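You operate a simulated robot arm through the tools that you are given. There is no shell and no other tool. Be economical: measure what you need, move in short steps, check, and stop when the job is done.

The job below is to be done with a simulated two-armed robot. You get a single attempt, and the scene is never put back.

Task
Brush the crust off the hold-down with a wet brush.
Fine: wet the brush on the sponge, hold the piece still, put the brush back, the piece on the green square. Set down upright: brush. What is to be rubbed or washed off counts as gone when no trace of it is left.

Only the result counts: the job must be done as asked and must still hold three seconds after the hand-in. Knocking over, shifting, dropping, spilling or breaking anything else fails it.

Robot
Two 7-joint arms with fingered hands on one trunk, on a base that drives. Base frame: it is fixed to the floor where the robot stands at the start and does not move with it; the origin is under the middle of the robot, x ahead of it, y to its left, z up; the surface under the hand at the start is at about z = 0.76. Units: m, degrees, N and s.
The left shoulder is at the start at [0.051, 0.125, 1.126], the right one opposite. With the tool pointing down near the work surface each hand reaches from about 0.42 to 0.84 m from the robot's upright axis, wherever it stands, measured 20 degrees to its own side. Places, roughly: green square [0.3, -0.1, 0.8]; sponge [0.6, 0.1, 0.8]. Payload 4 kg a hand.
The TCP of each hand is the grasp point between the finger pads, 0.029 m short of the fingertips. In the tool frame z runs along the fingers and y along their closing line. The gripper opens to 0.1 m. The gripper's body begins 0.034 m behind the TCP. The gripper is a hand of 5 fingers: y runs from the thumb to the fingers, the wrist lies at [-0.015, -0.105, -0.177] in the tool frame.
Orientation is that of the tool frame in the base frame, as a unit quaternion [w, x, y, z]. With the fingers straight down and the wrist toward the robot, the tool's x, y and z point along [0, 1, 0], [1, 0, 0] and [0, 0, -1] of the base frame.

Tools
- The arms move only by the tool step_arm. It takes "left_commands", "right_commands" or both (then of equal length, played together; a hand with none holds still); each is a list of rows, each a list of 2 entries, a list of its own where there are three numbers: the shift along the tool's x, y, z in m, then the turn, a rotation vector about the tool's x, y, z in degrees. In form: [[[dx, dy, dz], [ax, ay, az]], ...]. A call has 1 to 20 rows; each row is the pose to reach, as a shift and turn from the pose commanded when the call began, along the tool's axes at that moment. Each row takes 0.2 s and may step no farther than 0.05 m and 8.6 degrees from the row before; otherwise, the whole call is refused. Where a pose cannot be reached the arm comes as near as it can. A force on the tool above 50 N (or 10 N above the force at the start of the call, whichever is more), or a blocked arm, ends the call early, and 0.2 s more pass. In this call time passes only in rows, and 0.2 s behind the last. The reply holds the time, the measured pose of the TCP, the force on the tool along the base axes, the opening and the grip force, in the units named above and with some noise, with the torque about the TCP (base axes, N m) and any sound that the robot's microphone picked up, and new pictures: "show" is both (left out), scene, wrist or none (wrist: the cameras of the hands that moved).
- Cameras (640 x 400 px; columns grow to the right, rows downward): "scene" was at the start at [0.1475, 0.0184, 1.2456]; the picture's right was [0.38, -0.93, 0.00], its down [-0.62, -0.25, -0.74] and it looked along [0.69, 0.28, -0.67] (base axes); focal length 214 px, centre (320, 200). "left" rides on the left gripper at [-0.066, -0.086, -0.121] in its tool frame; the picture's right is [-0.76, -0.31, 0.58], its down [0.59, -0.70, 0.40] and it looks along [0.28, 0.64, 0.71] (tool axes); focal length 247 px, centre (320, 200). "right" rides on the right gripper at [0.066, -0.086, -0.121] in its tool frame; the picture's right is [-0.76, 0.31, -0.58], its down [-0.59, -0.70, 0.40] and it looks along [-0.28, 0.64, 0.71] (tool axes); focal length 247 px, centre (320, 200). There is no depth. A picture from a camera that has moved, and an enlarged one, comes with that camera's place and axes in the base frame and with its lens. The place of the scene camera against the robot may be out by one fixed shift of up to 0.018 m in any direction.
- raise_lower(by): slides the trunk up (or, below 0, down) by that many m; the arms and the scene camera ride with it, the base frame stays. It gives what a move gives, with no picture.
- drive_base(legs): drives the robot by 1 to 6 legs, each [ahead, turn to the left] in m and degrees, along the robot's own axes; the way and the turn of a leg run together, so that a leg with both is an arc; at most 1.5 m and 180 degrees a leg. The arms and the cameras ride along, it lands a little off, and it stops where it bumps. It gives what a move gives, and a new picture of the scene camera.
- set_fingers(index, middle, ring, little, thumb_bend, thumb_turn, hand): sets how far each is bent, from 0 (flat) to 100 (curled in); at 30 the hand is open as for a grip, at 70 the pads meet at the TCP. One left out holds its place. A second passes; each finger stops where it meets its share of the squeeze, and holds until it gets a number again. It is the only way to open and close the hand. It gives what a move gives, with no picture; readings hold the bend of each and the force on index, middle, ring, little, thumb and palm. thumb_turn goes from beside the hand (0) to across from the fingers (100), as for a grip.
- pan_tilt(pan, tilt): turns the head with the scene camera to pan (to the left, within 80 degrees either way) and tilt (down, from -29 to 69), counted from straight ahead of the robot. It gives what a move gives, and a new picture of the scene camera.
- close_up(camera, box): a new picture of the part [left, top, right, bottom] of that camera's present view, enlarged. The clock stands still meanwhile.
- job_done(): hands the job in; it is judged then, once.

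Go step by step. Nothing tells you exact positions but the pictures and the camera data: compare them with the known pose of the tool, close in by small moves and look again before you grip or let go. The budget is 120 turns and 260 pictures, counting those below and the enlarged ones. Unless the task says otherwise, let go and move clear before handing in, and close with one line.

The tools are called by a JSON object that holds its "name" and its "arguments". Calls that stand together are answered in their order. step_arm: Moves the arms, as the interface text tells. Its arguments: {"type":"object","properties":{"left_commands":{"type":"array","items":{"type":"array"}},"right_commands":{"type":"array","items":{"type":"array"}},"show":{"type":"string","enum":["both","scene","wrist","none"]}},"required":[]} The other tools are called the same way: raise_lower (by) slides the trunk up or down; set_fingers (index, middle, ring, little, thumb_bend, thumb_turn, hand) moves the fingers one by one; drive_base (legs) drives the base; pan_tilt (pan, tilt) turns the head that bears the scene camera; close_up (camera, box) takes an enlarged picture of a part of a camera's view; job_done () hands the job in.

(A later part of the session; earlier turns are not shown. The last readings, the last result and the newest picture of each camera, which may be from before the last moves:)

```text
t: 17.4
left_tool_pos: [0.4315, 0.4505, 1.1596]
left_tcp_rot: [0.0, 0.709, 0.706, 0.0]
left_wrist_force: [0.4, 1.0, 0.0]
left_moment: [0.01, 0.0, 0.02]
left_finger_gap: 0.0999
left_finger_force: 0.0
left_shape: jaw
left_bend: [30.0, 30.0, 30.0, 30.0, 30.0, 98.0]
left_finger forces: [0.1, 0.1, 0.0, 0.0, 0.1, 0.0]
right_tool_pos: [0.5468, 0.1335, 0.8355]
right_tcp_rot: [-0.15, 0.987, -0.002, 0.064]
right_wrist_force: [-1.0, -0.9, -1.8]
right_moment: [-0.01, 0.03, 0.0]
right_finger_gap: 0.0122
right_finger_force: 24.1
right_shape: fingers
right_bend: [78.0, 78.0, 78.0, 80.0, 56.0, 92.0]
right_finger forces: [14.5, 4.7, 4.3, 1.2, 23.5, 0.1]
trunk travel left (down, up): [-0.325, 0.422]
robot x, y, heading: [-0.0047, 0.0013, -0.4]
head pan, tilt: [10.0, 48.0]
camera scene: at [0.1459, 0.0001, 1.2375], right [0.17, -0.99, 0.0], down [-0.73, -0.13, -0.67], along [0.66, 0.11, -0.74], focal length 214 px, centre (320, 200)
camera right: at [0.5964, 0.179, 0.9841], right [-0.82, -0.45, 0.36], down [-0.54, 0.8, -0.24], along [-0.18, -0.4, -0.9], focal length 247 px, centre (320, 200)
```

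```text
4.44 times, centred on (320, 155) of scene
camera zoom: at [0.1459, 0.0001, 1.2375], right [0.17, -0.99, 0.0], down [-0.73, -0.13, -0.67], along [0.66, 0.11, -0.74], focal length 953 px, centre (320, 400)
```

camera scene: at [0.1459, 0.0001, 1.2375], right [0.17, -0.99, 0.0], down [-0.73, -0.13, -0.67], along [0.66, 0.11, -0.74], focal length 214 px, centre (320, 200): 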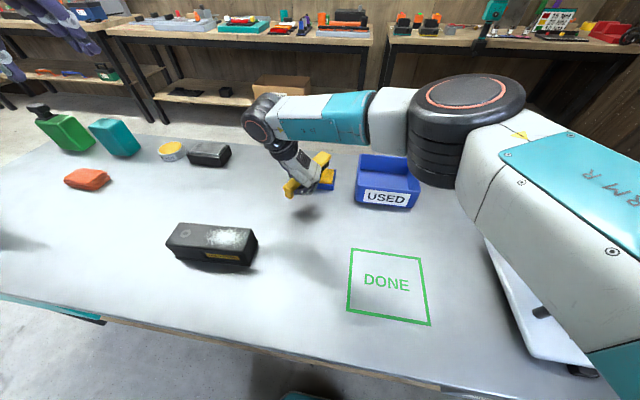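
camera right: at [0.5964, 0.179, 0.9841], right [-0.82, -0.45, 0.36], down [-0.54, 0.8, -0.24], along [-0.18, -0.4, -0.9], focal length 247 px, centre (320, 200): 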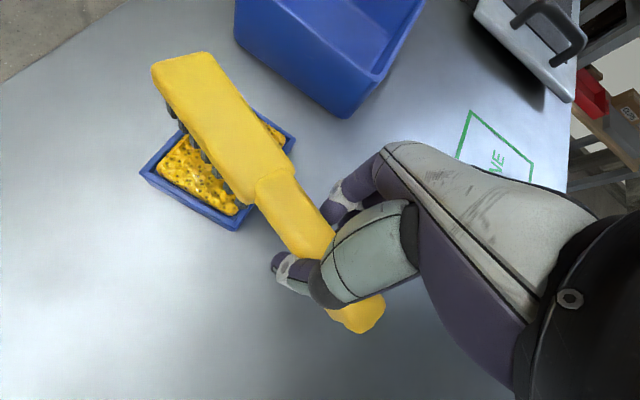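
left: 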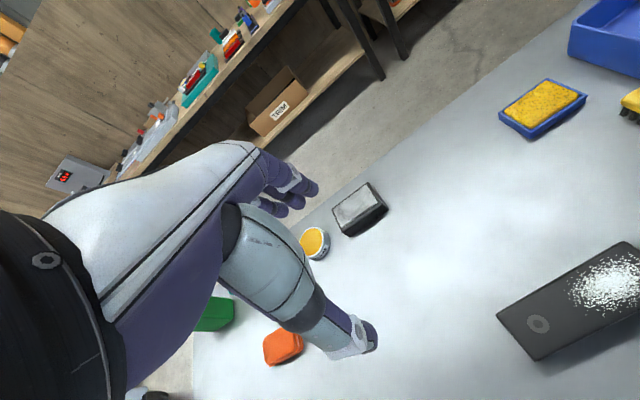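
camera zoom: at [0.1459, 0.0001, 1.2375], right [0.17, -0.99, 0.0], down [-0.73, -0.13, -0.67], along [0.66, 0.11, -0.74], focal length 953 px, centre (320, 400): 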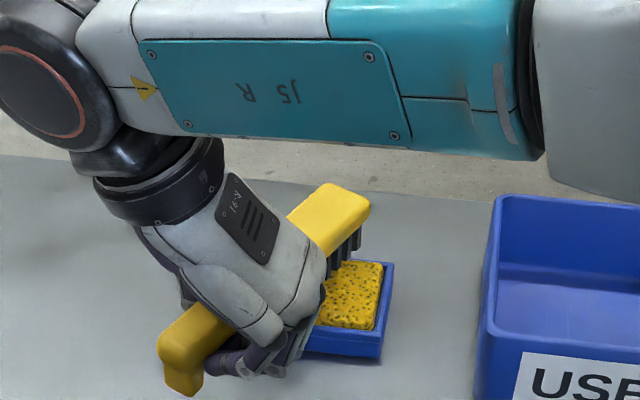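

Well placed over the sponge; going down in small steps.

{"name": "step_arm", "arguments": {"right_commands": [[[-0.0005, 0.0012, 0.0038], [0, 0, 0]], [[-0.001, 0.0024, 0.0076], [0, 0, 0]], [[-0.0013, 0.003, 0.0095], [0, 0, 0]], [[-0.0013, 0.003, 0.0095], [0, 0, 0]]], "show": "wrist"}}

{"name": "close_up", "arguments": {"camera": "scene", "box": [260, 110, 380, 200]}}

```text
t: 18.4
left_tool_pos: [0.4305, 0.4504, 1.1588]
left_tcp_rot: [-0.001, 0.708, 0.706, -0.001]
left_wrist_force: [0.1, -1.0, 0.6]
left_moment: [0.01, -0.01, -0.01]
left_finger_gap: 0.0998
left_finger_force: 0.1
left_shape: jaw
left_bend: [30.0, 30.0, 30.0, 30.0, 30.0, 98.0]
left_finger forces: [0.0, 0.2, 0.0, 0.0, 0.0, 0.1]
right_tool_pos: [0.5496, 0.1328, 0.8258]
right_tcp_rot: [-0.15, 0.987, -0.001, 0.065]
right_wrist_force: [-0.4, -0.3, -0.4]
right_moment: [0.02, 0.08, 0.0]
right_finger_gap: 0.0123
right_finger_force: 24.1
right_shape: fingers
right_bend: [78.0, 78.0, 78.0, 80.0, 56.0, 92.0]
right_finger forces: [14.5, 4.7, 4.1, 1.2, 23.5, 0.0]
trunk travel left (down, up): [-0.325, 0.422]
robot x, y, heading: [-0.0012, -0.0021, 0.0]
head pan, tilt: [10.0, 48.0]
camera right: at [0.5966, 0.179, 0.9746], right [-0.82, -0.45, 0.36], down [-0.54, 0.8, -0.24], along [-0.18, -0.4, -0.9], focal length 247 px, centre (320, 200)
```

right: 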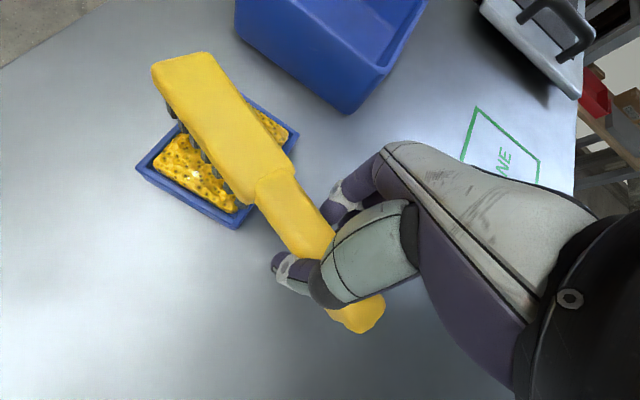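

```text
4.44 times, centred on (320, 155) of scene
camera zoom: at [0.1459, 0.0002, 1.2375], right [0.17, -0.99, 0.0], down [-0.73, -0.13, -0.67], along [0.66, 0.11, -0.74], focal length 953 px, centre (320, 400)
```

zoom: 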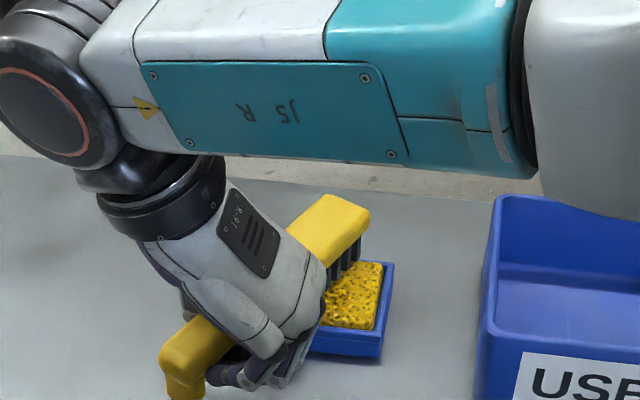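

{"name": "step_arm", "arguments": {"right_commands": [[[-0.0004, 0.0009, 0.0028], [0, 0, 0]], [[-0.0008, 0.0018, 0.0057], [0, 0, 0]], [[-0.001, 0.0024, 0.0076], [0, 0, 0]]], "show": "none"}}

{"name": "close_up", "arguments": {"camera": "scene", "box": [260, 110, 380, 200]}}

```text
t: 19.2
left_tool_pos: [0.4298, 0.4509, 1.157]
left_tcp_rot: [0.0, 0.709, 0.705, 0.0]
left_wrist_force: [0.4, -0.3, -0.5]
left_moment: [0.01, -0.01, -0.01]
left_finger_gap: 0.0999
left_finger_force: 0.0
left_shape: jaw
left_bend: [30.0, 30.0, 30.0, 30.0, 30.0, 98.0]
left_finger forces: [0.0, 0.1, 0.0, 0.0, 0.1, 0.1]
right_tool_pos: [0.5483, 0.1343, 0.8175]
right_tcp_rot: [-0.151, 0.986, -0.002, 0.066]
right_wrist_force: [-0.6, 0.8, 1.7]
right_moment: [-0.11, -0.16, -0.02]
right_finger_gap: 0.0118
right_finger_force: 24.8
right_shape: fingers
right_bend: [78.0, 78.0, 78.0, 80.0, 56.0, 92.0]
right_finger forces: [14.7, 4.6, 5.0, 0.9, 24.6, 0.0]
trunk travel left (down, up): [-0.325, 0.422]
robot x, y, heading: [-0.0059, 0.0027, -0.1]
head pan, tilt: [10.0, 48.0]
```

```text
4.44 times, centred on (320, 155) of scene
camera zoom: at [0.1455, 0.0002, 1.2376], right [0.17, -0.99, 0.0], down [-0.73, -0.13, -0.67], along [0.66, 0.11, -0.74], focal length 953 px, centre (320, 400)
```

zoom: 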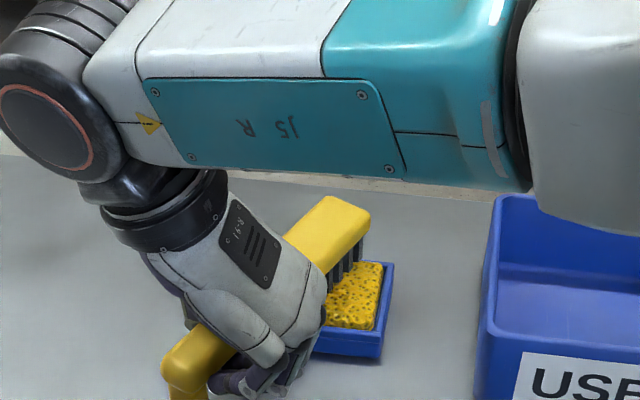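

Contact is starting (moment and force changed). Pressing a little more.

{"name": "step_arm", "arguments": {"right_commands": [[[-0.0003, 0.0006, 0.0019], [0, 0, 0]], [[-0.0005, 0.0012, 0.0038], [0, 0, 0]], [[-0.0005, 0.0012, 0.0038], [0, 0, 0]]], "show": "wrist"}}

{"name": "close_up", "arguments": {"camera": "scene", "box": [290, 130, 350, 200]}}

```text
t: 20.0
left_tool_pos: [0.4297, 0.4498, 1.1584]
left_tcp_rot: [0.0, 0.708, 0.706, 0.0]
left_wrist_force: [-0.1, -0.1, 0.2]
left_moment: [-0.03, 0.03, 0.02]
left_finger_gap: 0.0997
left_finger_force: 0.1
left_shape: jaw
left_bend: [30.0, 30.0, 30.0, 30.0, 30.0, 98.0]
left_finger forces: [0.1, 0.0, 0.0, 0.0, 0.1, 0.0]
right_tool_pos: [0.5461, 0.1342, 0.8149]
right_tcp_rot: [-0.15, 0.987, -0.001, 0.065]
right_wrist_force: [-1.2, 1.1, 5.9]
right_moment: [-0.16, -0.32, 0.07]
right_finger_gap: 0.0107
right_finger_force: 26.5
right_shape: fingers
right_bend: [79.0, 78.0, 78.0, 80.0, 55.0, 93.0]
right_finger forces: [14.8, 4.6, 6.2, 1.1, 26.5, 0.1]
trunk travel left (down, up): [-0.325, 0.422]
robot x, y, heading: [-0.003, -0.0016, -0.3]
head pan, tilt: [10.0, 48.0]
camera right: at [0.5961, 0.179, 0.9633], right [-0.82, -0.45, 0.36], down [-0.54, 0.8, -0.24], along [-0.18, -0.4, -0.9], focal length 247 px, centre (320, 200)
```

right: 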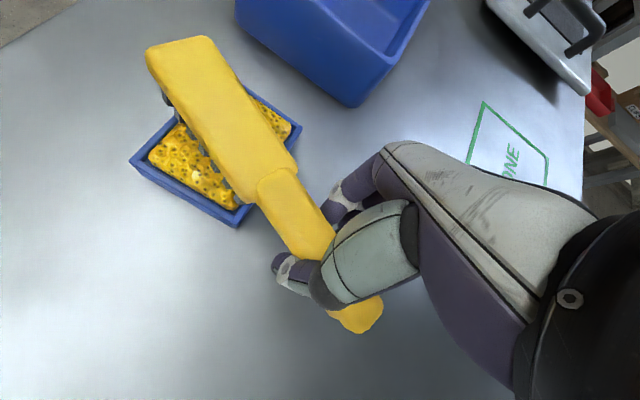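

```text
5.71 times, centred on (320, 165) of scene
camera zoom: at [0.1453, 0.0002, 1.2376], right [0.17, -0.99, 0.0], down [-0.73, -0.13, -0.67], along [0.66, 0.11, -0.74], focal length 1226 px, centre (320, 400)
```

zoom: 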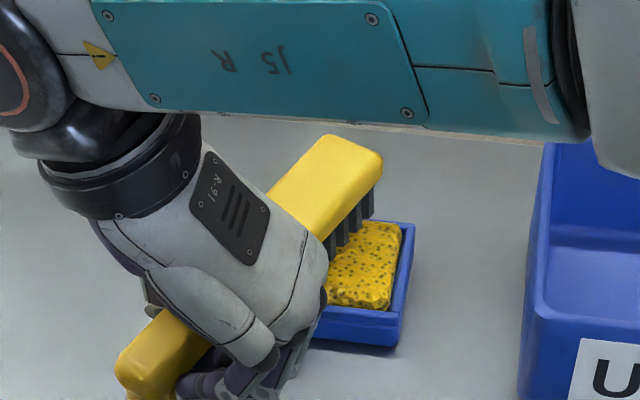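

About 7 N of pressure on the sponge. I'll lift and inspect the bristles.

{"name": "step_arm", "arguments": {"right_commands": [[[0, 0, 0], [0, 0, 0]], [[0, 0, 0], [0, 0, 0]], [[0.0039, -0.0089, -0.0284], [0, 0, 0]], [[0.0077, -0.0178, -0.0568], [0, 0, 0]], [[0.0129, -0.0297, -0.0946], [0, 0, 0]], [[0.0129, -0.0297, -0.0946], [0, 0, 0]]], "show": "wrist"}}

{"name": "close_up", "arguments": {"camera": "scene", "box": [270, 110, 370, 200]}}

{"name": "close_up", "arguments": {"camera": "right", "box": [80, 20, 400, 340]}}

```text
t: 21.4
left_tool_pos: [0.4323, 0.4507, 1.159]
left_tcp_rot: [0.0, 0.709, 0.706, 0.0]
left_wrist_force: [-0.1, 0.5, 0.2]
left_moment: [0.03, -0.01, -0.03]
left_finger_gap: 0.0997
left_finger_force: 0.0
left_shape: jaw
left_bend: [30.0, 30.0, 30.0, 30.0, 30.0, 98.0]
left_finger forces: [0.1, 0.1, 0.0, 0.0, 0.0, 0.0]
right_tool_pos: [0.5497, 0.1347, 0.9136]
right_tcp_rot: [-0.15, 0.987, -0.002, 0.065]
right_wrist_force: [-0.7, -0.3, -0.7]
right_moment: [0.01, 0.04, 0.03]
right_finger_gap: 0.0115
right_finger_force: 25.5
right_shape: fingers
right_bend: [78.0, 78.0, 78.0, 80.0, 55.0, 92.0]
right_finger forces: [16.0, 4.7, 4.2, 1.8, 24.1, 0.1]
trunk travel left (down, up): [-0.325, 0.422]
robot x, y, heading: [-0.0047, -0.0008, -0.2]
head pan, tilt: [10.0, 48.0]
camera right: at [0.5989, 0.1791, 1.0623], right [-0.82, -0.45, 0.36], down [-0.54, 0.8, -0.24], along [-0.18, -0.4, -0.9], focal length 247 px, centre (320, 200)
```

right: 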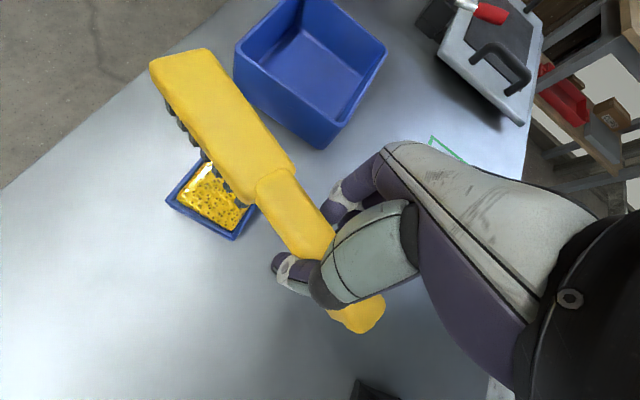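

```text
4.44 times, centred on (320, 155) of scene
camera zoom: at [0.1461, 0.0002, 1.2374], right [0.17, -0.99, 0.0], down [-0.73, -0.13, -0.67], along [0.66, 0.11, -0.74], focal length 953 px, centre (320, 400)
```

zoom: 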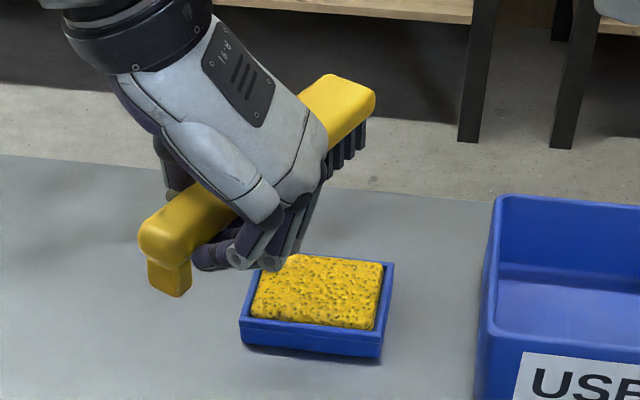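

```text
1.25 times, centred on (240, 180) of right
camera zoom: at [0.5989, 0.1791, 1.0623], right [-0.82, -0.45, 0.36], down [-0.54, 0.8, -0.24], along [-0.18, -0.4, -0.9], focal length 309 px, centre (420, 225)
```

zoom: 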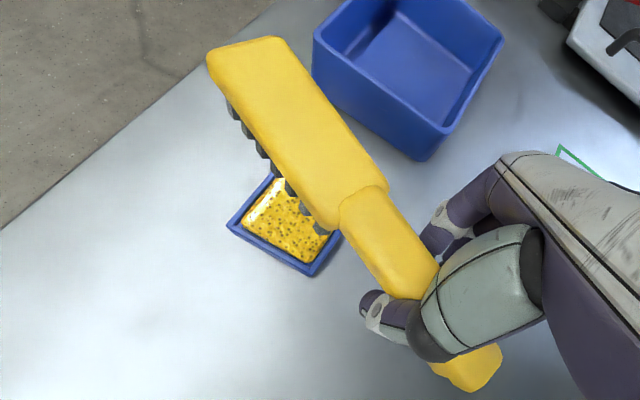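

{"name": "close_up", "arguments": {"camera": "scene", "box": [325, 125, 365, 155]}}

{"name": "close_up", "arguments": {"camera": "right", "box": [150, 90, 270, 220]}}

```text
13.33 times, centred on (345, 140) of scene
camera zoom: at [0.1461, 0.0002, 1.2374], right [0.17, -0.99, 0.0], down [-0.73, -0.13, -0.67], along [0.66, 0.11, -0.74], focal length 2860 px, centre (-13, 1000)
```

zoom: 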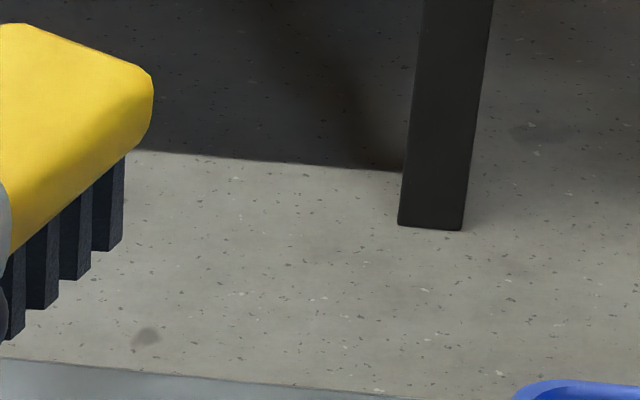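

```text
3.08 times, centred on (210, 155) of right
camera zoom: at [0.5989, 0.1791, 1.0623], right [-0.82, -0.45, 0.36], down [-0.54, 0.8, -0.24], along [-0.18, -0.4, -0.9], focal length 760 px, centre (658, 338)
```

zoom: 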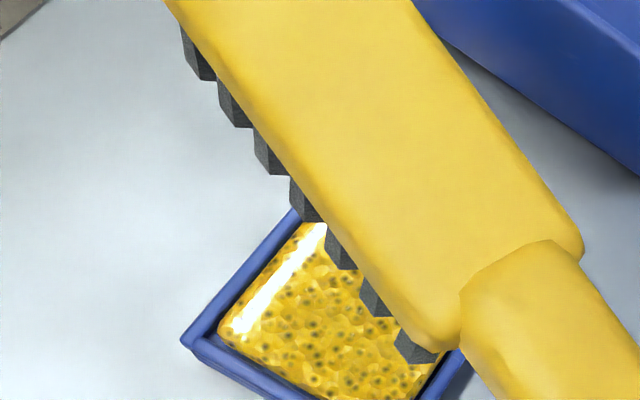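

Wetness is hard to judge by eye, so I'll press once more, slightly deeper and longer, then lift away.

{"name": "step_arm", "arguments": {"right_commands": [[[-0.0052, 0.0119, 0.0378], [0, 0, 0]], [[-0.0103, 0.0238, 0.0757], [0, 0, 0]], [[-0.0129, 0.0297, 0.0946], [0, 0, 0]], [[-0.0132, 0.0303, 0.0965], [0, 0, 0]], [[-0.0134, 0.0309, 0.0984], [0, 0, 0]], [[-0.0134, 0.0309, 0.0984], [0, 0, 0]], [[-0.0134, 0.0309, 0.0984], [0, 0, 0]], [[-0.0134, 0.0309, 0.0984], [0, 0, 0]]], "show": "none"}}

{"name": "step_arm", "arguments": {"right_commands": [[[0.0026, -0.0059, -0.0189], [0, 0, 0]], [[0.0064, -0.0149, -0.0473], [0, 0, 0]], [[0.0116, -0.0267, -0.0851], [0, 0, 0]], [[0.0155, -0.0356, -0.1135], [0, 0, 0]], [[0.0155, -0.0356, -0.1135], [0, 0, 0]]], "show": "both"}}

```text
t: 23.2
left_tool_pos: [0.4294, 0.4496, 1.1593]
left_tcp_rot: [0.0, 0.708, 0.706, 0.0]
left_wrist_force: [0.1, -0.5, -0.4]
left_moment: [0.02, 0.03, 0.02]
left_finger_gap: 0.0997
left_finger_force: 0.0
left_shape: jaw
left_bend: [30.0, 30.0, 30.0, 30.0, 30.0, 98.0]
left_finger forces: [0.1, 0.1, 0.0, 0.0, 0.0, 0.1]
right_tool_pos: [0.549, 0.1336, 0.8096]
right_tcp_rot: [-0.15, 0.987, -0.001, 0.065]
right_wrist_force: [-1.1, 3.5, 5.1]
right_moment: [-0.05, -0.27, 0.09]
right_finger_gap: 0.0098
right_finger_force: 23.8
right_shape: fingers
right_bend: [79.0, 79.0, 78.0, 80.0, 55.0, 93.0]
right_finger forces: [12.7, 3.9, 5.3, 1.4, 24.2, 0.0]
trunk travel left (down, up): [-0.325, 0.422]
robot x, y, heading: [-0.0029, -0.0012, -0.2]
head pan, tilt: [10.0, 48.0]
```

```text
t: 24.4
left_tool_pos: [0.4306, 0.4507, 1.1587]
left_tcp_rot: [-0.001, 0.709, 0.706, 0.0]
left_wrist_force: [-0.4, -0.3, 0.0]
left_moment: [-0.01, 0.02, 0.0]
left_finger_gap: 0.0997
left_finger_force: 0.1
left_shape: jaw
left_bend: [30.0, 30.0, 30.0, 30.0, 30.0, 98.0]
left_finger forces: [0.0, 0.1, 0.1, 0.0, 0.1, 0.0]
right_tool_pos: [0.5472, 0.1317, 0.9311]
right_tcp_rot: [-0.15, 0.987, -0.001, 0.064]
right_wrist_force: [0.4, -0.9, -1.3]
right_moment: [0.03, 0.07, -0.03]
right_finger_gap: 0.0106
right_finger_force: 24.5
right_shape: fingers
right_bend: [79.0, 79.0, 78.0, 80.0, 55.0, 93.0]
right_finger forces: [15.5, 4.1, 4.3, 2.2, 23.6, 0.0]
trunk travel left (down, up): [-0.325, 0.422]
robot x, y, heading: [-0.0018, 0.0009, -0.3]
head pan, tilt: [10.0, 48.0]
camera scene: at [0.146, 0.0003, 1.2374], right [0.17, -0.99, 0.0], down [-0.73, -0.13, -0.67], along [0.66, 0.11, -0.74], focal length 214 px, centre (320, 200)
camera right: at [0.5957, 0.1767, 1.0792], right [-0.82, -0.45, 0.36], down [-0.54, 0.8, -0.24], along [-0.18, -0.4, -0.9], focal length 247 px, centre (320, 200)
```

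scene: 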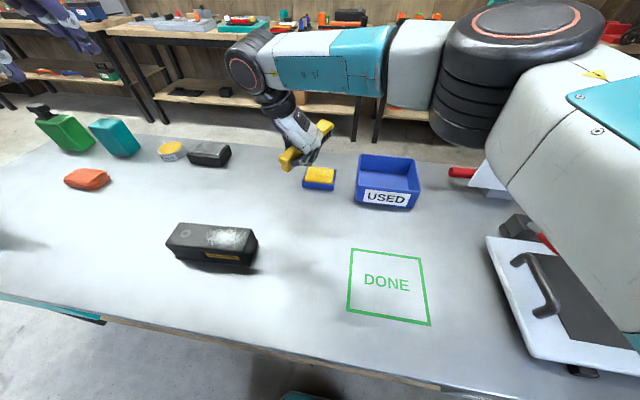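
right: 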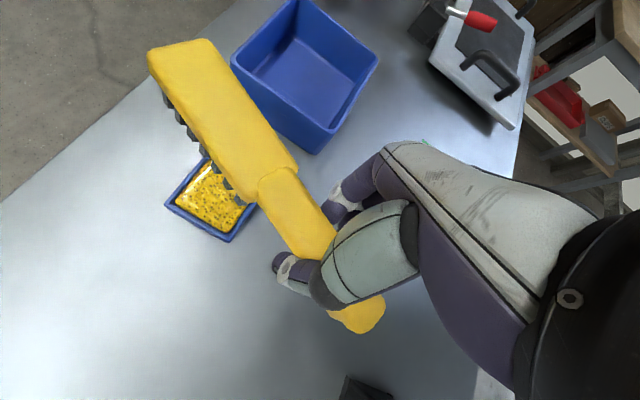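

The sponge hasn't moved. Next I back the base up 0.12 m, then bring the left hand over the left end of the block.

{"name": "drive_base", "arguments": {"legs": [[-0.12, 0]]}}

{"name": "step_arm", "arguments": {"left_commands": [[[-0.015, 0.008, 0.042], [0, 0, -0.5]], [[-0.03, 0.015, 0.084], [0, 0, -1]], [[-0.045, 0.022, 0.126], [0, 0, -1.5]], [[-0.06, 0.03, 0.168], [0, 0, -2]], [[-0.075, 0.037, 0.21], [0, 0, -2.5]], [[-0.091, 0.044, 0.24], [0, 0, -3.3]], [[-0.091, 0.044, 0.24], [0, 0, -3.3]]]}}

{"name": "close_up", "arguments": {"camera": "left", "box": [240, 120, 640, 400]}}

```text
t: 25.7
left_tool_pos: [0.3085, 0.4515, 1.1589]
left_tcp_rot: [0.0, 0.709, 0.705, 0.001]
left_wrist_force: [-1.0, 0.4, 0.7]
left_moment: [0.03, -0.01, 0.03]
left_finger_gap: 0.0999
left_finger_force: 0.0
left_shape: jaw
left_bend: [30.0, 30.0, 30.0, 30.0, 30.0, 98.0]
left_finger forces: [0.0, 0.0, 0.0, 0.0, 0.1, 0.0]
right_tool_pos: [0.4253, 0.1325, 0.9304]
right_tcp_rot: [-0.15, 0.987, -0.001, 0.066]
right_wrist_force: [-0.1, -0.2, -0.6]
right_moment: [0.0, 0.05, 0.01]
right_finger_gap: 0.0103
right_finger_force: 25.1
right_shape: fingers
right_bend: [79.0, 79.0, 78.0, 80.0, 55.0, 93.0]
right_finger forces: [15.4, 4.3, 4.2, 2.1, 23.7, 0.0]
trunk travel left (down, up): [-0.325, 0.422]
robot x, y, heading: [-0.1211, 0.001, 0.1]
head pan, tilt: [10.0, 48.0]
camera scene: at [0.0241, 0.0005, 1.2376], right [0.17, -0.99, 0.0], down [-0.73, -0.13, -0.67], along [0.66, 0.11, -0.74], focal length 214 px, centre (320, 200)
```

scene: 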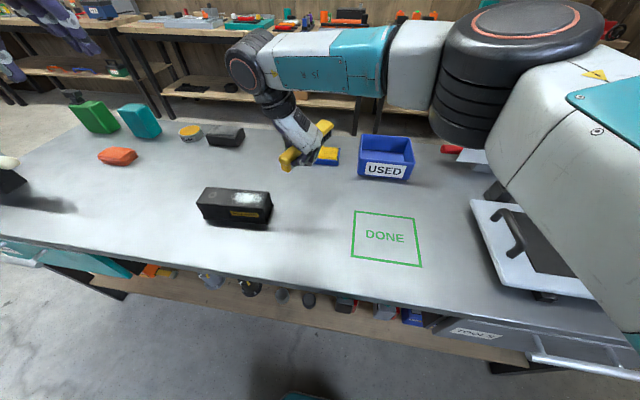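

```text
t: 27.3
left_tool_pos: [0.3527, 0.3587, 0.918]
left_tcp_rot: [0.001, 0.688, 0.726, 0.0]
left_wrist_force: [-0.1, 0.1, 0.1]
left_moment: [0.0, 0.01, -0.01]
left_finger_gap: 0.0995
left_finger_force: 0.0
left_shape: jaw
left_bend: [30.0, 30.0, 30.0, 30.0, 30.0, 98.0]
left_finger forces: [0.1, 0.0, 0.0, 0.0, 0.0, 0.0]
right_tool_pos: [0.4268, 0.132, 0.9306]
right_tcp_rot: [-0.149, 0.987, -0.002, 0.065]
right_wrist_force: [-0.1, -0.6, -1.0]
right_moment: [0.03, 0.02, -0.02]
right_finger_gap: 0.0105
right_finger_force: 24.9
right_shape: fingers
right_bend: [79.0, 79.0, 78.0, 80.0, 55.0, 93.0]
right_finger forces: [15.4, 4.1, 4.2, 2.2, 23.6, 0.1]
trunk travel left (down, up): [-0.325, 0.422]
robot x, y, heading: [-0.123, -0.0002, -0.0]
head pan, tilt: [10.0, 48.0]
camera scene: at [0.0251, 0.0004, 1.2375], right [0.17, -0.99, 0.0], down [-0.73, -0.13, -0.67], along [0.66, 0.11, -0.74], focal length 214 px, centre (320, 200)
camera left: at [0.2698, 0.2888, 1.0397], right [-0.27, -0.77, -0.58], down [-0.73, 0.55, -0.4], along [0.62, 0.32, -0.71], focal length 247 px, centre (320, 200)
```

scene: 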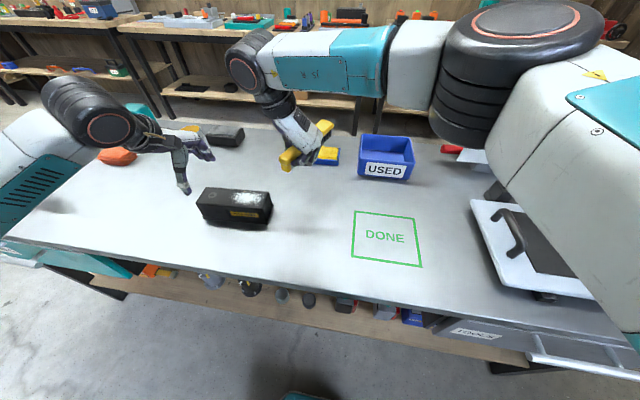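
left: 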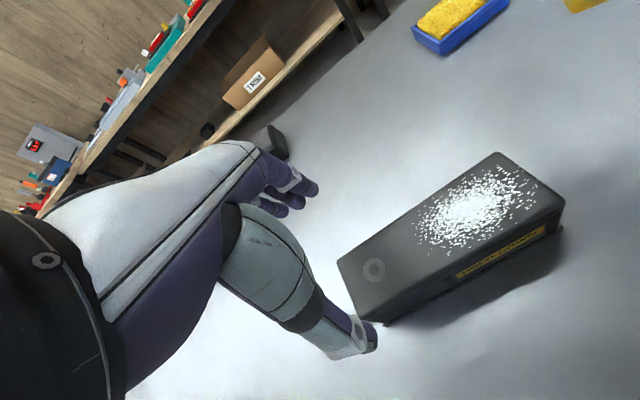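

```text
1.43 times, centred on (440, 260) of left
camera zoom: at [0.2698, 0.2888, 1.0397], right [-0.27, -0.77, -0.58], down [-0.73, 0.55, -0.4], along [0.62, 0.32, -0.71], focal length 353 px, centre (149, 114)
```

zoom: 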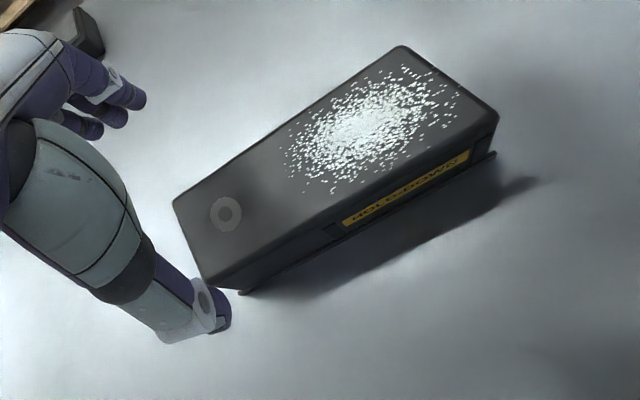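

The block spans x ≈ 0.32–0.39 and y ≈ 0.216–0.392, with the crust's left edge at y ≈ 0.31. I'll lower the left hand at y ≈ 0.37.

{"name": "step_arm", "arguments": {"left_commands": [[[0.006, -0.001, 0.03], [0, 0, 0]], [[0.011, -0.002, 0.06], [0, 0, 0]], [[0.011, -0.002, 0.09], [0, 0, 0]], [[0.011, -0.002, 0.105], [0, 0, 0]], [[0.011, -0.002, 0.115], [0, 0, 0]], [[0.011, -0.002, 0.115], [0, 0, 0]]]}}

{"name": "close_up", "arguments": {"camera": "scene", "box": [150, 140, 290, 240]}}

```text
t: 28.7
left_tool_pos: [0.3511, 0.3696, 0.803]
left_tcp_rot: [0.0, 0.688, 0.726, 0.0]
left_wrist_force: [-1.2, -0.9, 0.0]
left_moment: [0.02, 0.0, 0.01]
left_finger_gap: 0.1001
left_finger_force: 0.0
left_shape: jaw
left_bend: [30.0, 30.0, 30.0, 30.0, 30.0, 98.0]
left_finger forces: [0.0, 0.1, 0.0, 0.0, 0.0, 0.1]
right_tool_pos: [0.4273, 0.1308, 0.9298]
right_tcp_rot: [-0.15, 0.986, -0.002, 0.065]
right_wrist_force: [0.6, 0.7, -1.3]
right_moment: [0.0, 0.08, 0.01]
right_finger_gap: 0.0106
right_finger_force: 24.9
right_shape: fingers
right_bend: [79.0, 79.0, 78.0, 80.0, 55.0, 93.0]
right_finger forces: [15.3, 4.3, 4.2, 2.2, 23.6, 0.1]
trunk travel left (down, up): [-0.325, 0.422]
robot x, y, heading: [-0.1184, -0.0015, -0.4]
head pan, tilt: [10.0, 48.0]
camera scene: at [0.0252, 0.0004, 1.2375], right [0.17, -0.99, 0.0], down [-0.73, -0.13, -0.67], along [0.66, 0.11, -0.74], focal length 214 px, centre (320, 200)
camera left: at [0.2693, 0.2985, 0.9244], right [-0.27, -0.77, -0.58], down [-0.73, 0.55, -0.4], along [0.62, 0.32, -0.71], focal length 247 px, centre (320, 200)
```

scene: 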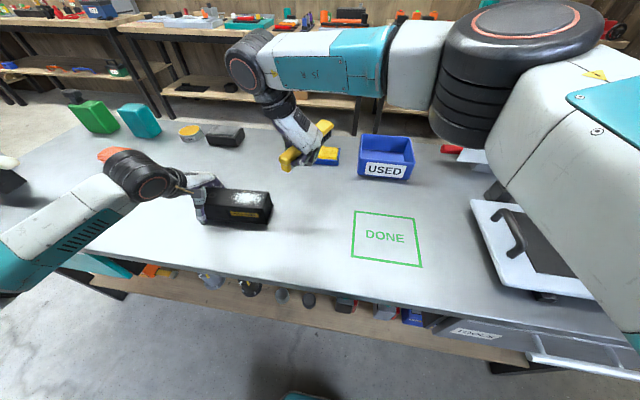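
left: 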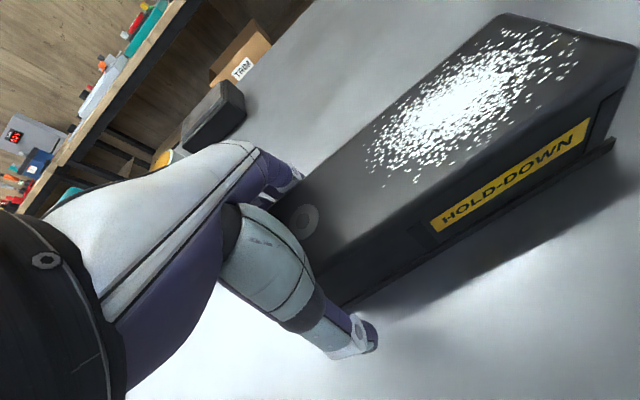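

```text
4.00 times, centred on (220, 190) of scene
camera zoom: at [0.0252, 0.0004, 1.2375], right [0.17, -0.99, 0.0], down [-0.73, -0.13, -0.67], along [0.66, 0.11, -0.74], focal length 858 px, centre (720, 240)
```

zoom: 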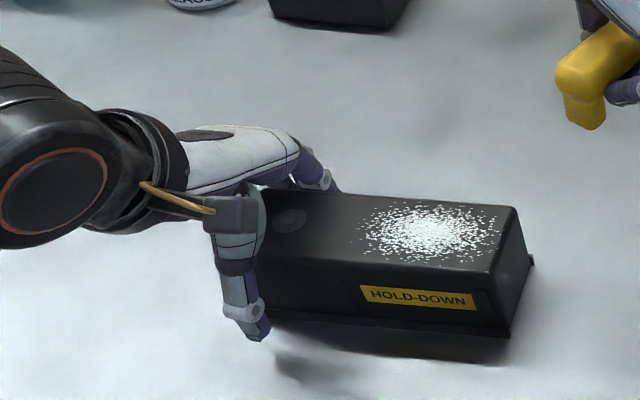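

The left hand straddles the block's left end, clear of the crust. Closing gently.

{"name": "set_fingers", "arguments": {"hand": "left", "index": 48, "middle": 48, "ring": 48, "little": 48, "thumb_bend": 48}}

{"name": "set_fingers", "arguments": {"hand": "left", "index": 56, "middle": 56, "ring": 56, "little": 56, "thumb_bend": 60}}

{"name": "close_up", "arguments": {"camera": "scene", "box": [150, 140, 290, 240]}}

{"name": "close_up", "arguments": {"camera": "right", "box": [100, 0, 400, 340]}}

```text
t: 29.7
left_tool_pos: [0.351, 0.3684, 0.8036]
left_tcp_rot: [0.0, 0.688, 0.726, -0.001]
left_wrist_force: [0.3, 0.1, 0.1]
left_moment: [-0.01, 0.01, 0.02]
left_finger_gap: 0.068
left_finger_force: 7.8
left_shape: fingers
left_bend: [44.0, 48.0, 48.0, 48.0, 45.0, 97.0]
left_finger forces: [8.6, 0.0, 0.0, 0.0, 7.8, 0.1]
right_tool_pos: [0.4258, 0.1321, 0.9303]
right_tcp_rot: [-0.15, 0.986, -0.002, 0.065]
right_wrist_force: [0.7, -0.6, -0.8]
right_moment: [0.06, 0.03, 0.01]
right_finger_gap: 0.0105
right_finger_force: 25.2
right_shape: fingers
right_bend: [79.0, 79.0, 78.0, 80.0, 55.0, 93.0]
right_finger forces: [15.4, 4.2, 4.2, 2.2, 23.7, 0.0]
trunk travel left (down, up): [-0.325, 0.422]
robot x, y, heading: [-0.1239, 0.0026, -0.1]
head pan, tilt: [10.0, 48.0]
```

```text
t: 30.7
left_tool_pos: [0.3509, 0.3691, 0.8037]
left_tcp_rot: [-0.001, 0.688, 0.726, 0.0]
left_wrist_force: [0.2, 0.5, 0.4]
left_moment: [0.09, -0.07, 0.04]
left_finger_gap: 0.0652
left_finger_force: 23.4
left_shape: fingers
left_bend: [47.0, 52.0, 54.0, 56.0, 51.0, 97.0]
left_finger forces: [19.0, 3.3, 1.2, 0.1, 23.6, 0.1]
right_tool_pos: [0.4259, 0.1316, 0.9311]
right_tcp_rot: [-0.149, 0.987, -0.002, 0.065]
right_wrist_force: [-0.7, -0.4, -1.0]
right_moment: [0.02, 0.01, -0.01]
right_finger_gap: 0.0103
right_finger_force: 25.2
right_shape: fingers
right_bend: [79.0, 79.0, 78.0, 80.0, 55.0, 93.0]
right_finger forces: [15.3, 4.2, 4.2, 2.3, 23.6, 0.1]
trunk travel left (down, up): [-0.325, 0.422]
robot x, y, heading: [-0.1274, 0.0005, -0.2]
head pan, tilt: [10.0, 48.0]
```

```text
4.00 times, centred on (220, 190) of scene
camera zoom: at [0.0253, 0.0005, 1.2374], right [0.17, -0.99, 0.0], down [-0.73, -0.13, -0.67], along [0.66, 0.11, -0.74], focal length 858 px, centre (720, 240)
```

zoom: 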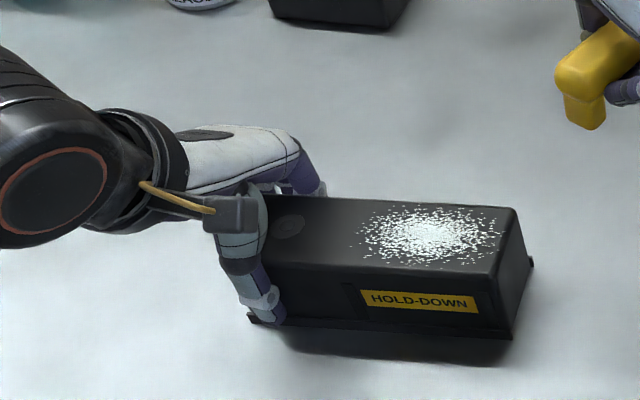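

```text
1.18 times, centred on (250, 170) of right
camera zoom: at [0.4752, 0.1767, 1.079], right [-0.82, -0.45, 0.36], down [-0.54, 0.8, -0.24], along [-0.18, -0.4, -0.9], focal length 291 px, centre (402, 235)
```

zoom: 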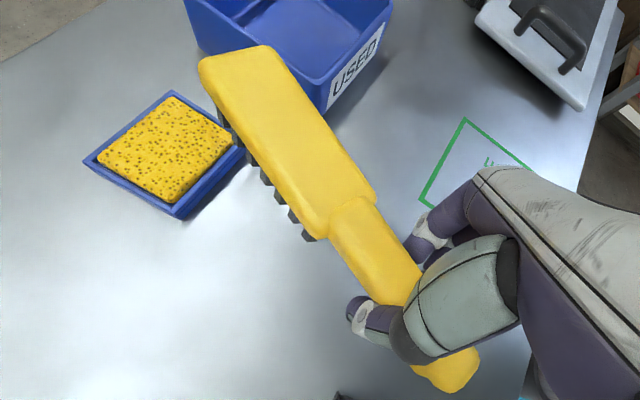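

The left hand holds the block at about 23 N. Now I pitch the brush slightly head-down and swing the right hand round so the brush points toward +y.

{"name": "step_arm", "arguments": {"right_commands": [[[0.0039, -0.0089, -0.0284], [2.8, -6.0, 2.3]], [[0.0039, -0.0089, -0.0284], [2.8, -6.0, 2.3]]], "show": "none"}}

{"name": "step_arm", "arguments": {"right_commands": [[[-0.0066, 0.0025, -0.001], [0.13, -2.74, -7.4]], [[-0.0132, 0.0049, -0.0021], [0.27, -5.5, -14.9]], [[-0.0198, 0.0074, -0.0031], [0.4, -8.2, -22.3]], [[-0.0264, 0.0098, -0.0041], [0.53, -11.0, -29.7]], [[-0.033, 0.0123, -0.0052], [0.67, -13.7, -37.1]], [[-0.0396, 0.0147, -0.0062], [0.8, -16.5, -44.6]], [[-0.0462, 0.0172, -0.0072], [0.93, -19.2, -52.0]], [[-0.0528, 0.0196, -0.0083], [1.07, -21.9, -59.4]], [[-0.0594, 0.0221, -0.0093], [1.2, -24.7, -66.8]], [[-0.066, 0.0245, -0.0103], [1.33, -27.4, -74.3]], [[-0.0726, 0.027, -0.0114], [1.47, -30.2, -81.7]], [[-0.0792, 0.0294, -0.0124], [1.6, -32.9, -89.1]], [[-0.0792, 0.0294, -0.0124], [1.6, -32.9, -89.1]]]}}

{"name": "close_up", "arguments": {"camera": "scene", "box": [150, 110, 350, 240]}}

```text
t: 31.3
left_tool_pos: [0.3519, 0.3684, 0.8034]
left_tcp_rot: [-0.001, 0.688, 0.726, -0.001]
left_wrist_force: [0.4, 0.4, 0.4]
left_moment: [0.06, 0.0, 0.01]
left_finger_gap: 0.0652
left_finger_force: 23.3
left_shape: fingers
left_bend: [47.0, 52.0, 54.0, 56.0, 51.0, 97.0]
left_finger forces: [18.9, 3.1, 1.2, 0.1, 23.3, 0.0]
right_tool_pos: [0.4266, 0.1328, 0.9596]
right_tcp_rot: [-0.175, 0.984, -0.013, 0.01]
right_wrist_force: [0.8, -0.3, -1.3]
right_moment: [0.0, 0.05, -0.01]
right_finger_gap: 0.0104
right_finger_force: 24.9
right_shape: fingers
right_bend: [79.0, 79.0, 78.0, 80.0, 55.0, 93.0]
right_finger forces: [15.4, 4.1, 4.2, 2.3, 23.5, 0.0]
trunk travel left (down, up): [-0.325, 0.422]
robot x, y, heading: [-0.1176, -0.0032, -0.2]
head pan, tilt: [10.0, 48.0]
```

```text
t: 34.1
left_tool_pos: [0.3518, 0.3685, 0.8045]
left_tcp_rot: [0.0, 0.687, 0.726, -0.001]
left_wrist_force: [0.5, 0.7, 0.1]
left_moment: [0.07, -0.01, -0.02]
left_finger_gap: 0.0651
left_finger_force: 23.0
left_shape: fingers
left_bend: [47.0, 52.0, 54.0, 56.0, 51.0, 97.0]
left_finger forces: [18.8, 3.2, 1.1, 0.1, 23.4, 0.0]
right_tool_pos: [0.3454, 0.1021, 0.9612]
right_tcp_rot: [-0.127, 0.673, 0.718, -0.123]
right_wrist_force: [0.2, -0.1, -0.9]
right_moment: [-0.05, 0.03, 0.0]
right_finger_gap: 0.0104
right_finger_force: 24.6
right_shape: fingers
right_bend: [79.0, 79.0, 78.0, 80.0, 55.0, 93.0]
right_finger forces: [15.3, 4.1, 4.0, 2.1, 23.5, 0.0]
trunk travel left (down, up): [-0.325, 0.422]
robot x, y, heading: [-0.1229, -0.0008, -0.2]
head pan, tilt: [10.0, 48.0]
camera scene: at [0.0252, 0.0005, 1.2374], right [0.17, -0.99, 0.0], down [-0.73, -0.13, -0.67], along [0.66, 0.11, -0.74], focal length 214 px, centre (320, 200)
camera right: at [0.3047, 0.1627, 1.1057], right [0.53, -0.73, 0.42], down [-0.76, -0.63, -0.14], along [0.37, -0.25, -0.9], focal length 247 px, centre (320, 200)
```

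scene: 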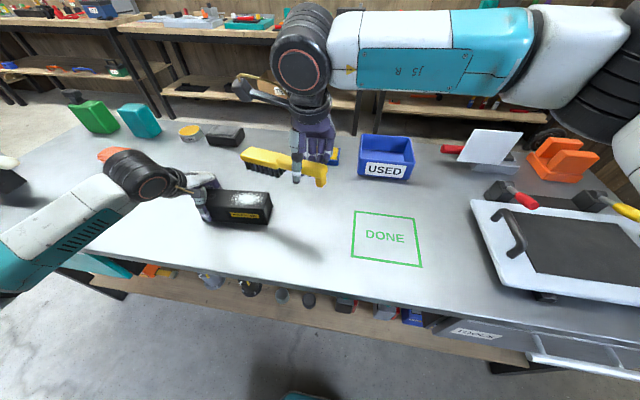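
right: 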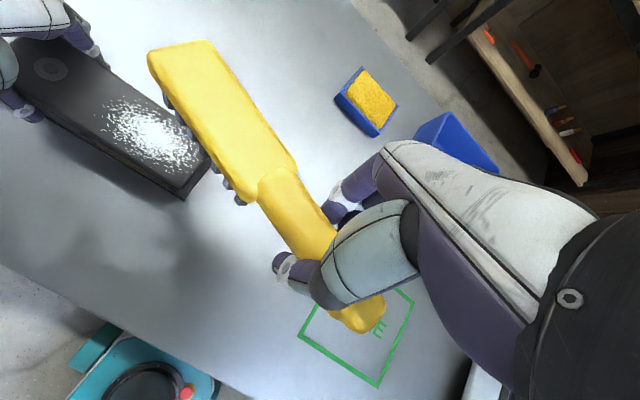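

```text
3.08 times, centred on (250, 175) of scene
camera zoom: at [0.0252, 0.0005, 1.2374], right [0.17, -0.99, 0.0], down [-0.73, -0.13, -0.67], along [0.66, 0.11, -0.74], focal length 660 px, centre (535, 277)
```

zoom: 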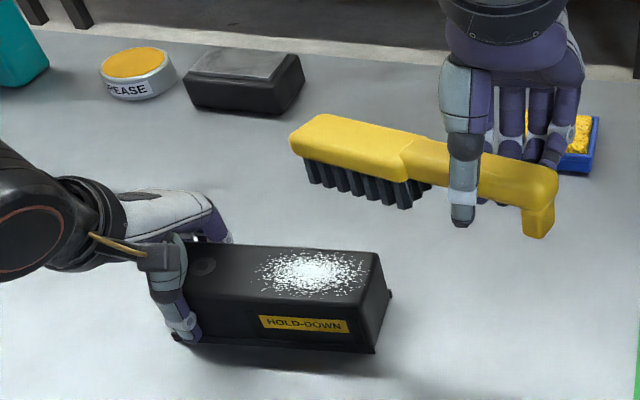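

The brush is now pointing ~70° (toward +y), a bit head-down. Moving it over the crust and down to just above the surface.

{"name": "step_arm", "arguments": {"right_commands": [[[0.03, 0.001, 0.0], [0, 0, 0]], [[0.06, 0.0019, 0.0004], [0, 0, 0]], [[0.0593, 0.0158, 0.0378], [0, 0, 0]], [[0.0586, 0.0297, 0.0753], [0, 0, 0]], [[0.0586, 0.0297, 0.0753], [0, 0, 0]]]}}

{"name": "close_up", "arguments": {"camera": "scene", "box": [150, 110, 350, 240]}}

{"name": "close_up", "arguments": {"camera": "left", "box": [240, 0, 640, 280]}}

```text
t: 35.3
left_tool_pos: [0.352, 0.3683, 0.8032]
left_tcp_rot: [-0.001, 0.687, 0.726, -0.001]
left_wrist_force: [0.5, 0.2, -0.5]
left_moment: [0.03, -0.04, 0.01]
left_finger_gap: 0.0648
left_finger_force: 22.8
left_shape: fingers
left_bend: [47.0, 52.0, 54.0, 56.0, 51.0, 97.0]
left_finger forces: [18.8, 3.3, 1.2, 0.0, 23.4, 0.0]
right_tool_pos: [0.3448, 0.1627, 0.8813]
right_tcp_rot: [-0.127, 0.674, 0.718, -0.123]
right_wrist_force: [0.4, 0.1, -0.8]
right_moment: [-0.08, -0.01, -0.01]
right_finger_gap: 0.0105
right_finger_force: 24.8
right_shape: fingers
right_bend: [79.0, 79.0, 78.0, 80.0, 55.0, 93.0]
right_finger forces: [15.4, 4.0, 4.0, 2.1, 23.5, 0.0]
trunk travel left (down, up): [-0.325, 0.422]
robot x, y, heading: [-0.1218, 0.0002, -0.2]
head pan, tilt: [10.0, 48.0]
camera scene: at [0.0253, 0.0006, 1.2375], right [0.17, -0.99, 0.0], down [-0.73, -0.13, -0.67], along [0.66, 0.11, -0.74], focal length 214 px, centre (320, 200)
camera right: at [0.3027, 0.2241, 1.0258], right [0.53, -0.73, 0.42], down [-0.76, -0.63, -0.14], along [0.37, -0.25, -0.9], focal length 247 px, centre (320, 200)
```

scene: 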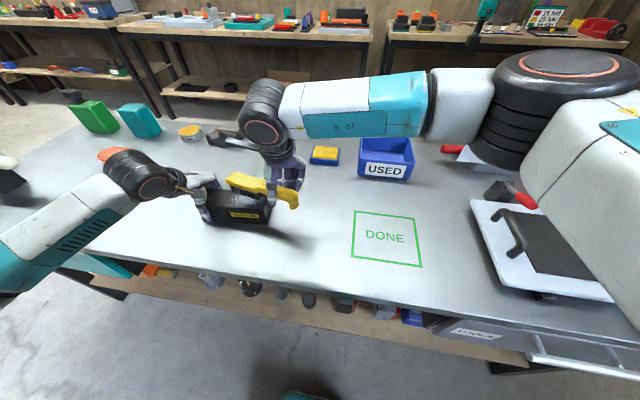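
right: 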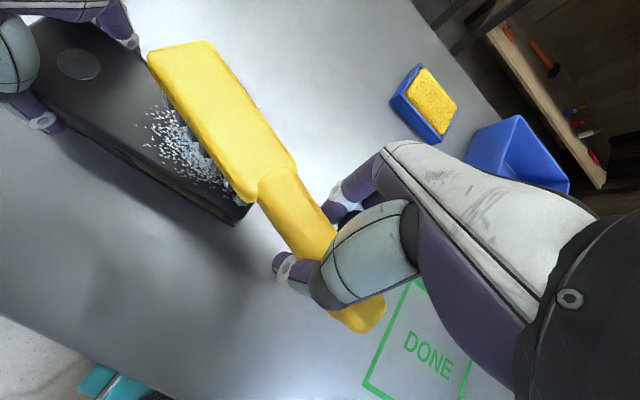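

```text
3.08 times, centred on (250, 175) of scene
camera zoom: at [0.0253, 0.0006, 1.2375], right [0.17, -0.99, 0.0], down [-0.73, -0.13, -0.67], along [0.66, 0.11, -0.74], focal length 660 px, centre (535, 277)
```

zoom: 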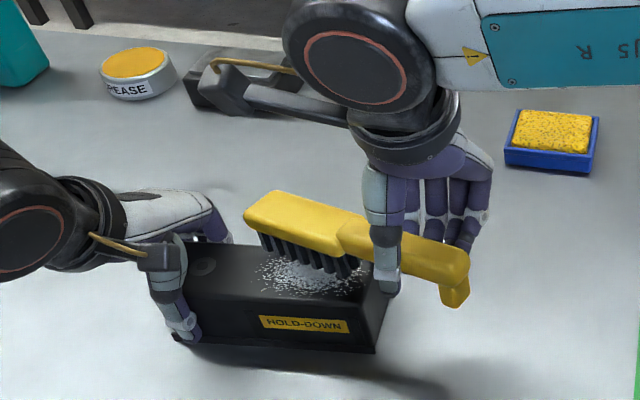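

```text
1.43 times, centred on (440, 140) of left
camera zoom: at [0.2694, 0.2986, 0.9246], right [-0.27, -0.77, -0.58], down [-0.73, 0.55, -0.4], along [0.62, 0.32, -0.71], focal length 353 px, centre (149, 286)
```

zoom: 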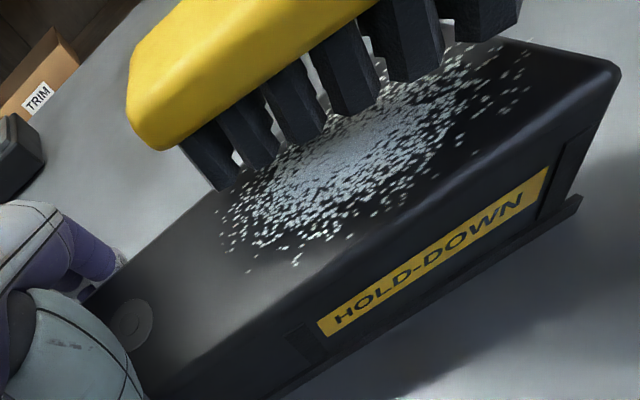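

Lowering to contact at the current spot, shifted a bit toward the robot.

{"name": "step_arm", "arguments": {"right_commands": [[[0.0006, -0.0094, 0.0035], [0, 0, 0]], [[0.0005, -0.007, 0.0095], [0, 0, 0]], [[0.0004, -0.0052, 0.0147], [0, 0, 0]], [[0.0004, -0.0042, 0.0175], [0, 0, 0]], [[0.0004, -0.0042, 0.0175], [0, 0, 0]]], "show": "wrist"}}

{"name": "close_up", "arguments": {"camera": "left", "box": [240, 0, 640, 280]}}

{"name": "close_up", "arguments": {"camera": "scene", "box": [190, 150, 310, 240]}}

```text
t: 36.5
left_tool_pos: [0.3503, 0.369, 0.8032]
left_tcp_rot: [-0.001, 0.688, 0.726, -0.001]
left_wrist_force: [0.4, 0.6, 0.2]
left_moment: [0.07, -0.06, 0.0]
left_finger_gap: 0.0649
left_finger_force: 22.7
left_shape: fingers
left_bend: [47.0, 52.0, 54.0, 56.0, 51.0, 97.0]
left_finger forces: [18.9, 3.2, 1.2, 0.1, 23.1, 0.0]
right_tool_pos: [0.3333, 0.1623, 0.865]
right_tcp_rot: [-0.127, 0.674, 0.717, -0.122]
right_wrist_force: [-0.6, 0.8, -0.4]
right_moment: [-0.04, 0.02, 0.02]
right_finger_gap: 0.0105
right_finger_force: 24.7
right_shape: fingers
right_bend: [79.0, 79.0, 78.0, 80.0, 55.0, 93.0]
right_finger forces: [15.0, 4.1, 4.3, 2.2, 23.6, 0.0]
trunk travel left (down, up): [-0.325, 0.422]
robot x, y, heading: [-0.1241, 0.0015, -0.4]
head pan, tilt: [10.0, 48.0]
camera right: at [0.2927, 0.2241, 1.0097], right [0.53, -0.73, 0.42], down [-0.76, -0.63, -0.14], along [0.37, -0.25, -0.9], focal length 247 px, centre (320, 200)
```

right: 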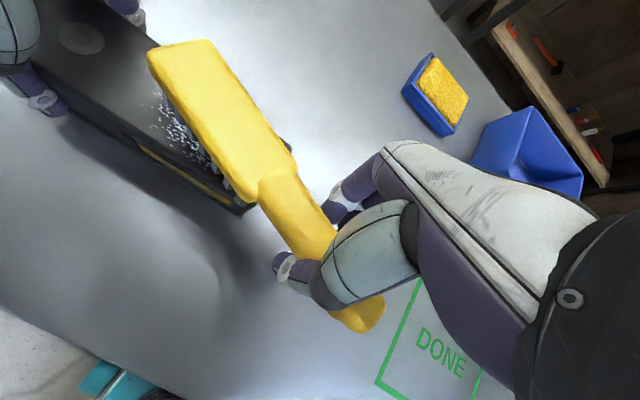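

```text
1.43 times, centred on (440, 140) of left
camera zoom: at [0.2694, 0.2986, 0.9246], right [-0.27, -0.77, -0.58], down [-0.73, 0.55, -0.4], along [0.62, 0.32, -0.71], focal length 353 px, centre (149, 286)
```

zoom: 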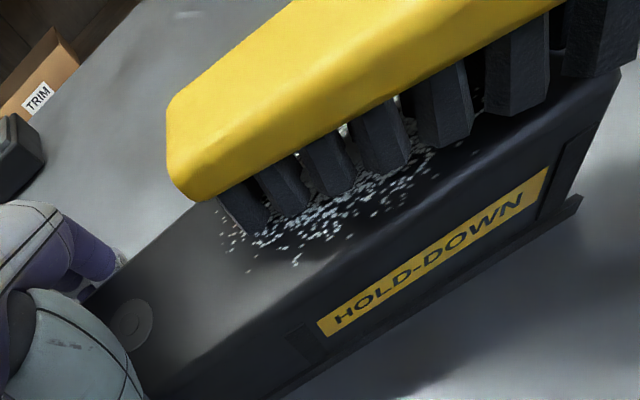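

```text
4.44 times, centred on (250, 195) of scene
camera zoom: at [0.0253, 0.0005, 1.2375], right [0.17, -0.99, 0.0], down [-0.73, -0.13, -0.67], along [0.66, 0.11, -0.74], focal length 953 px, centre (631, 222)
```

zoom: 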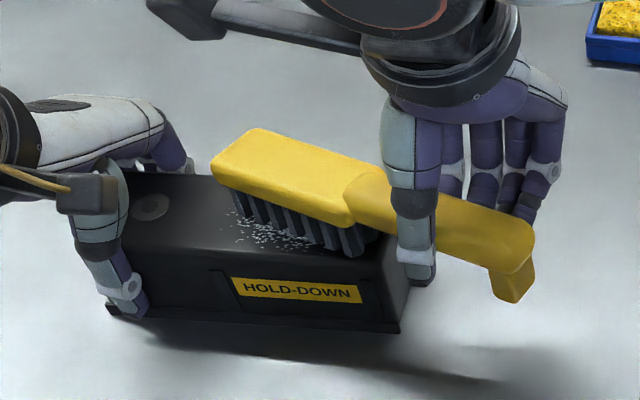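

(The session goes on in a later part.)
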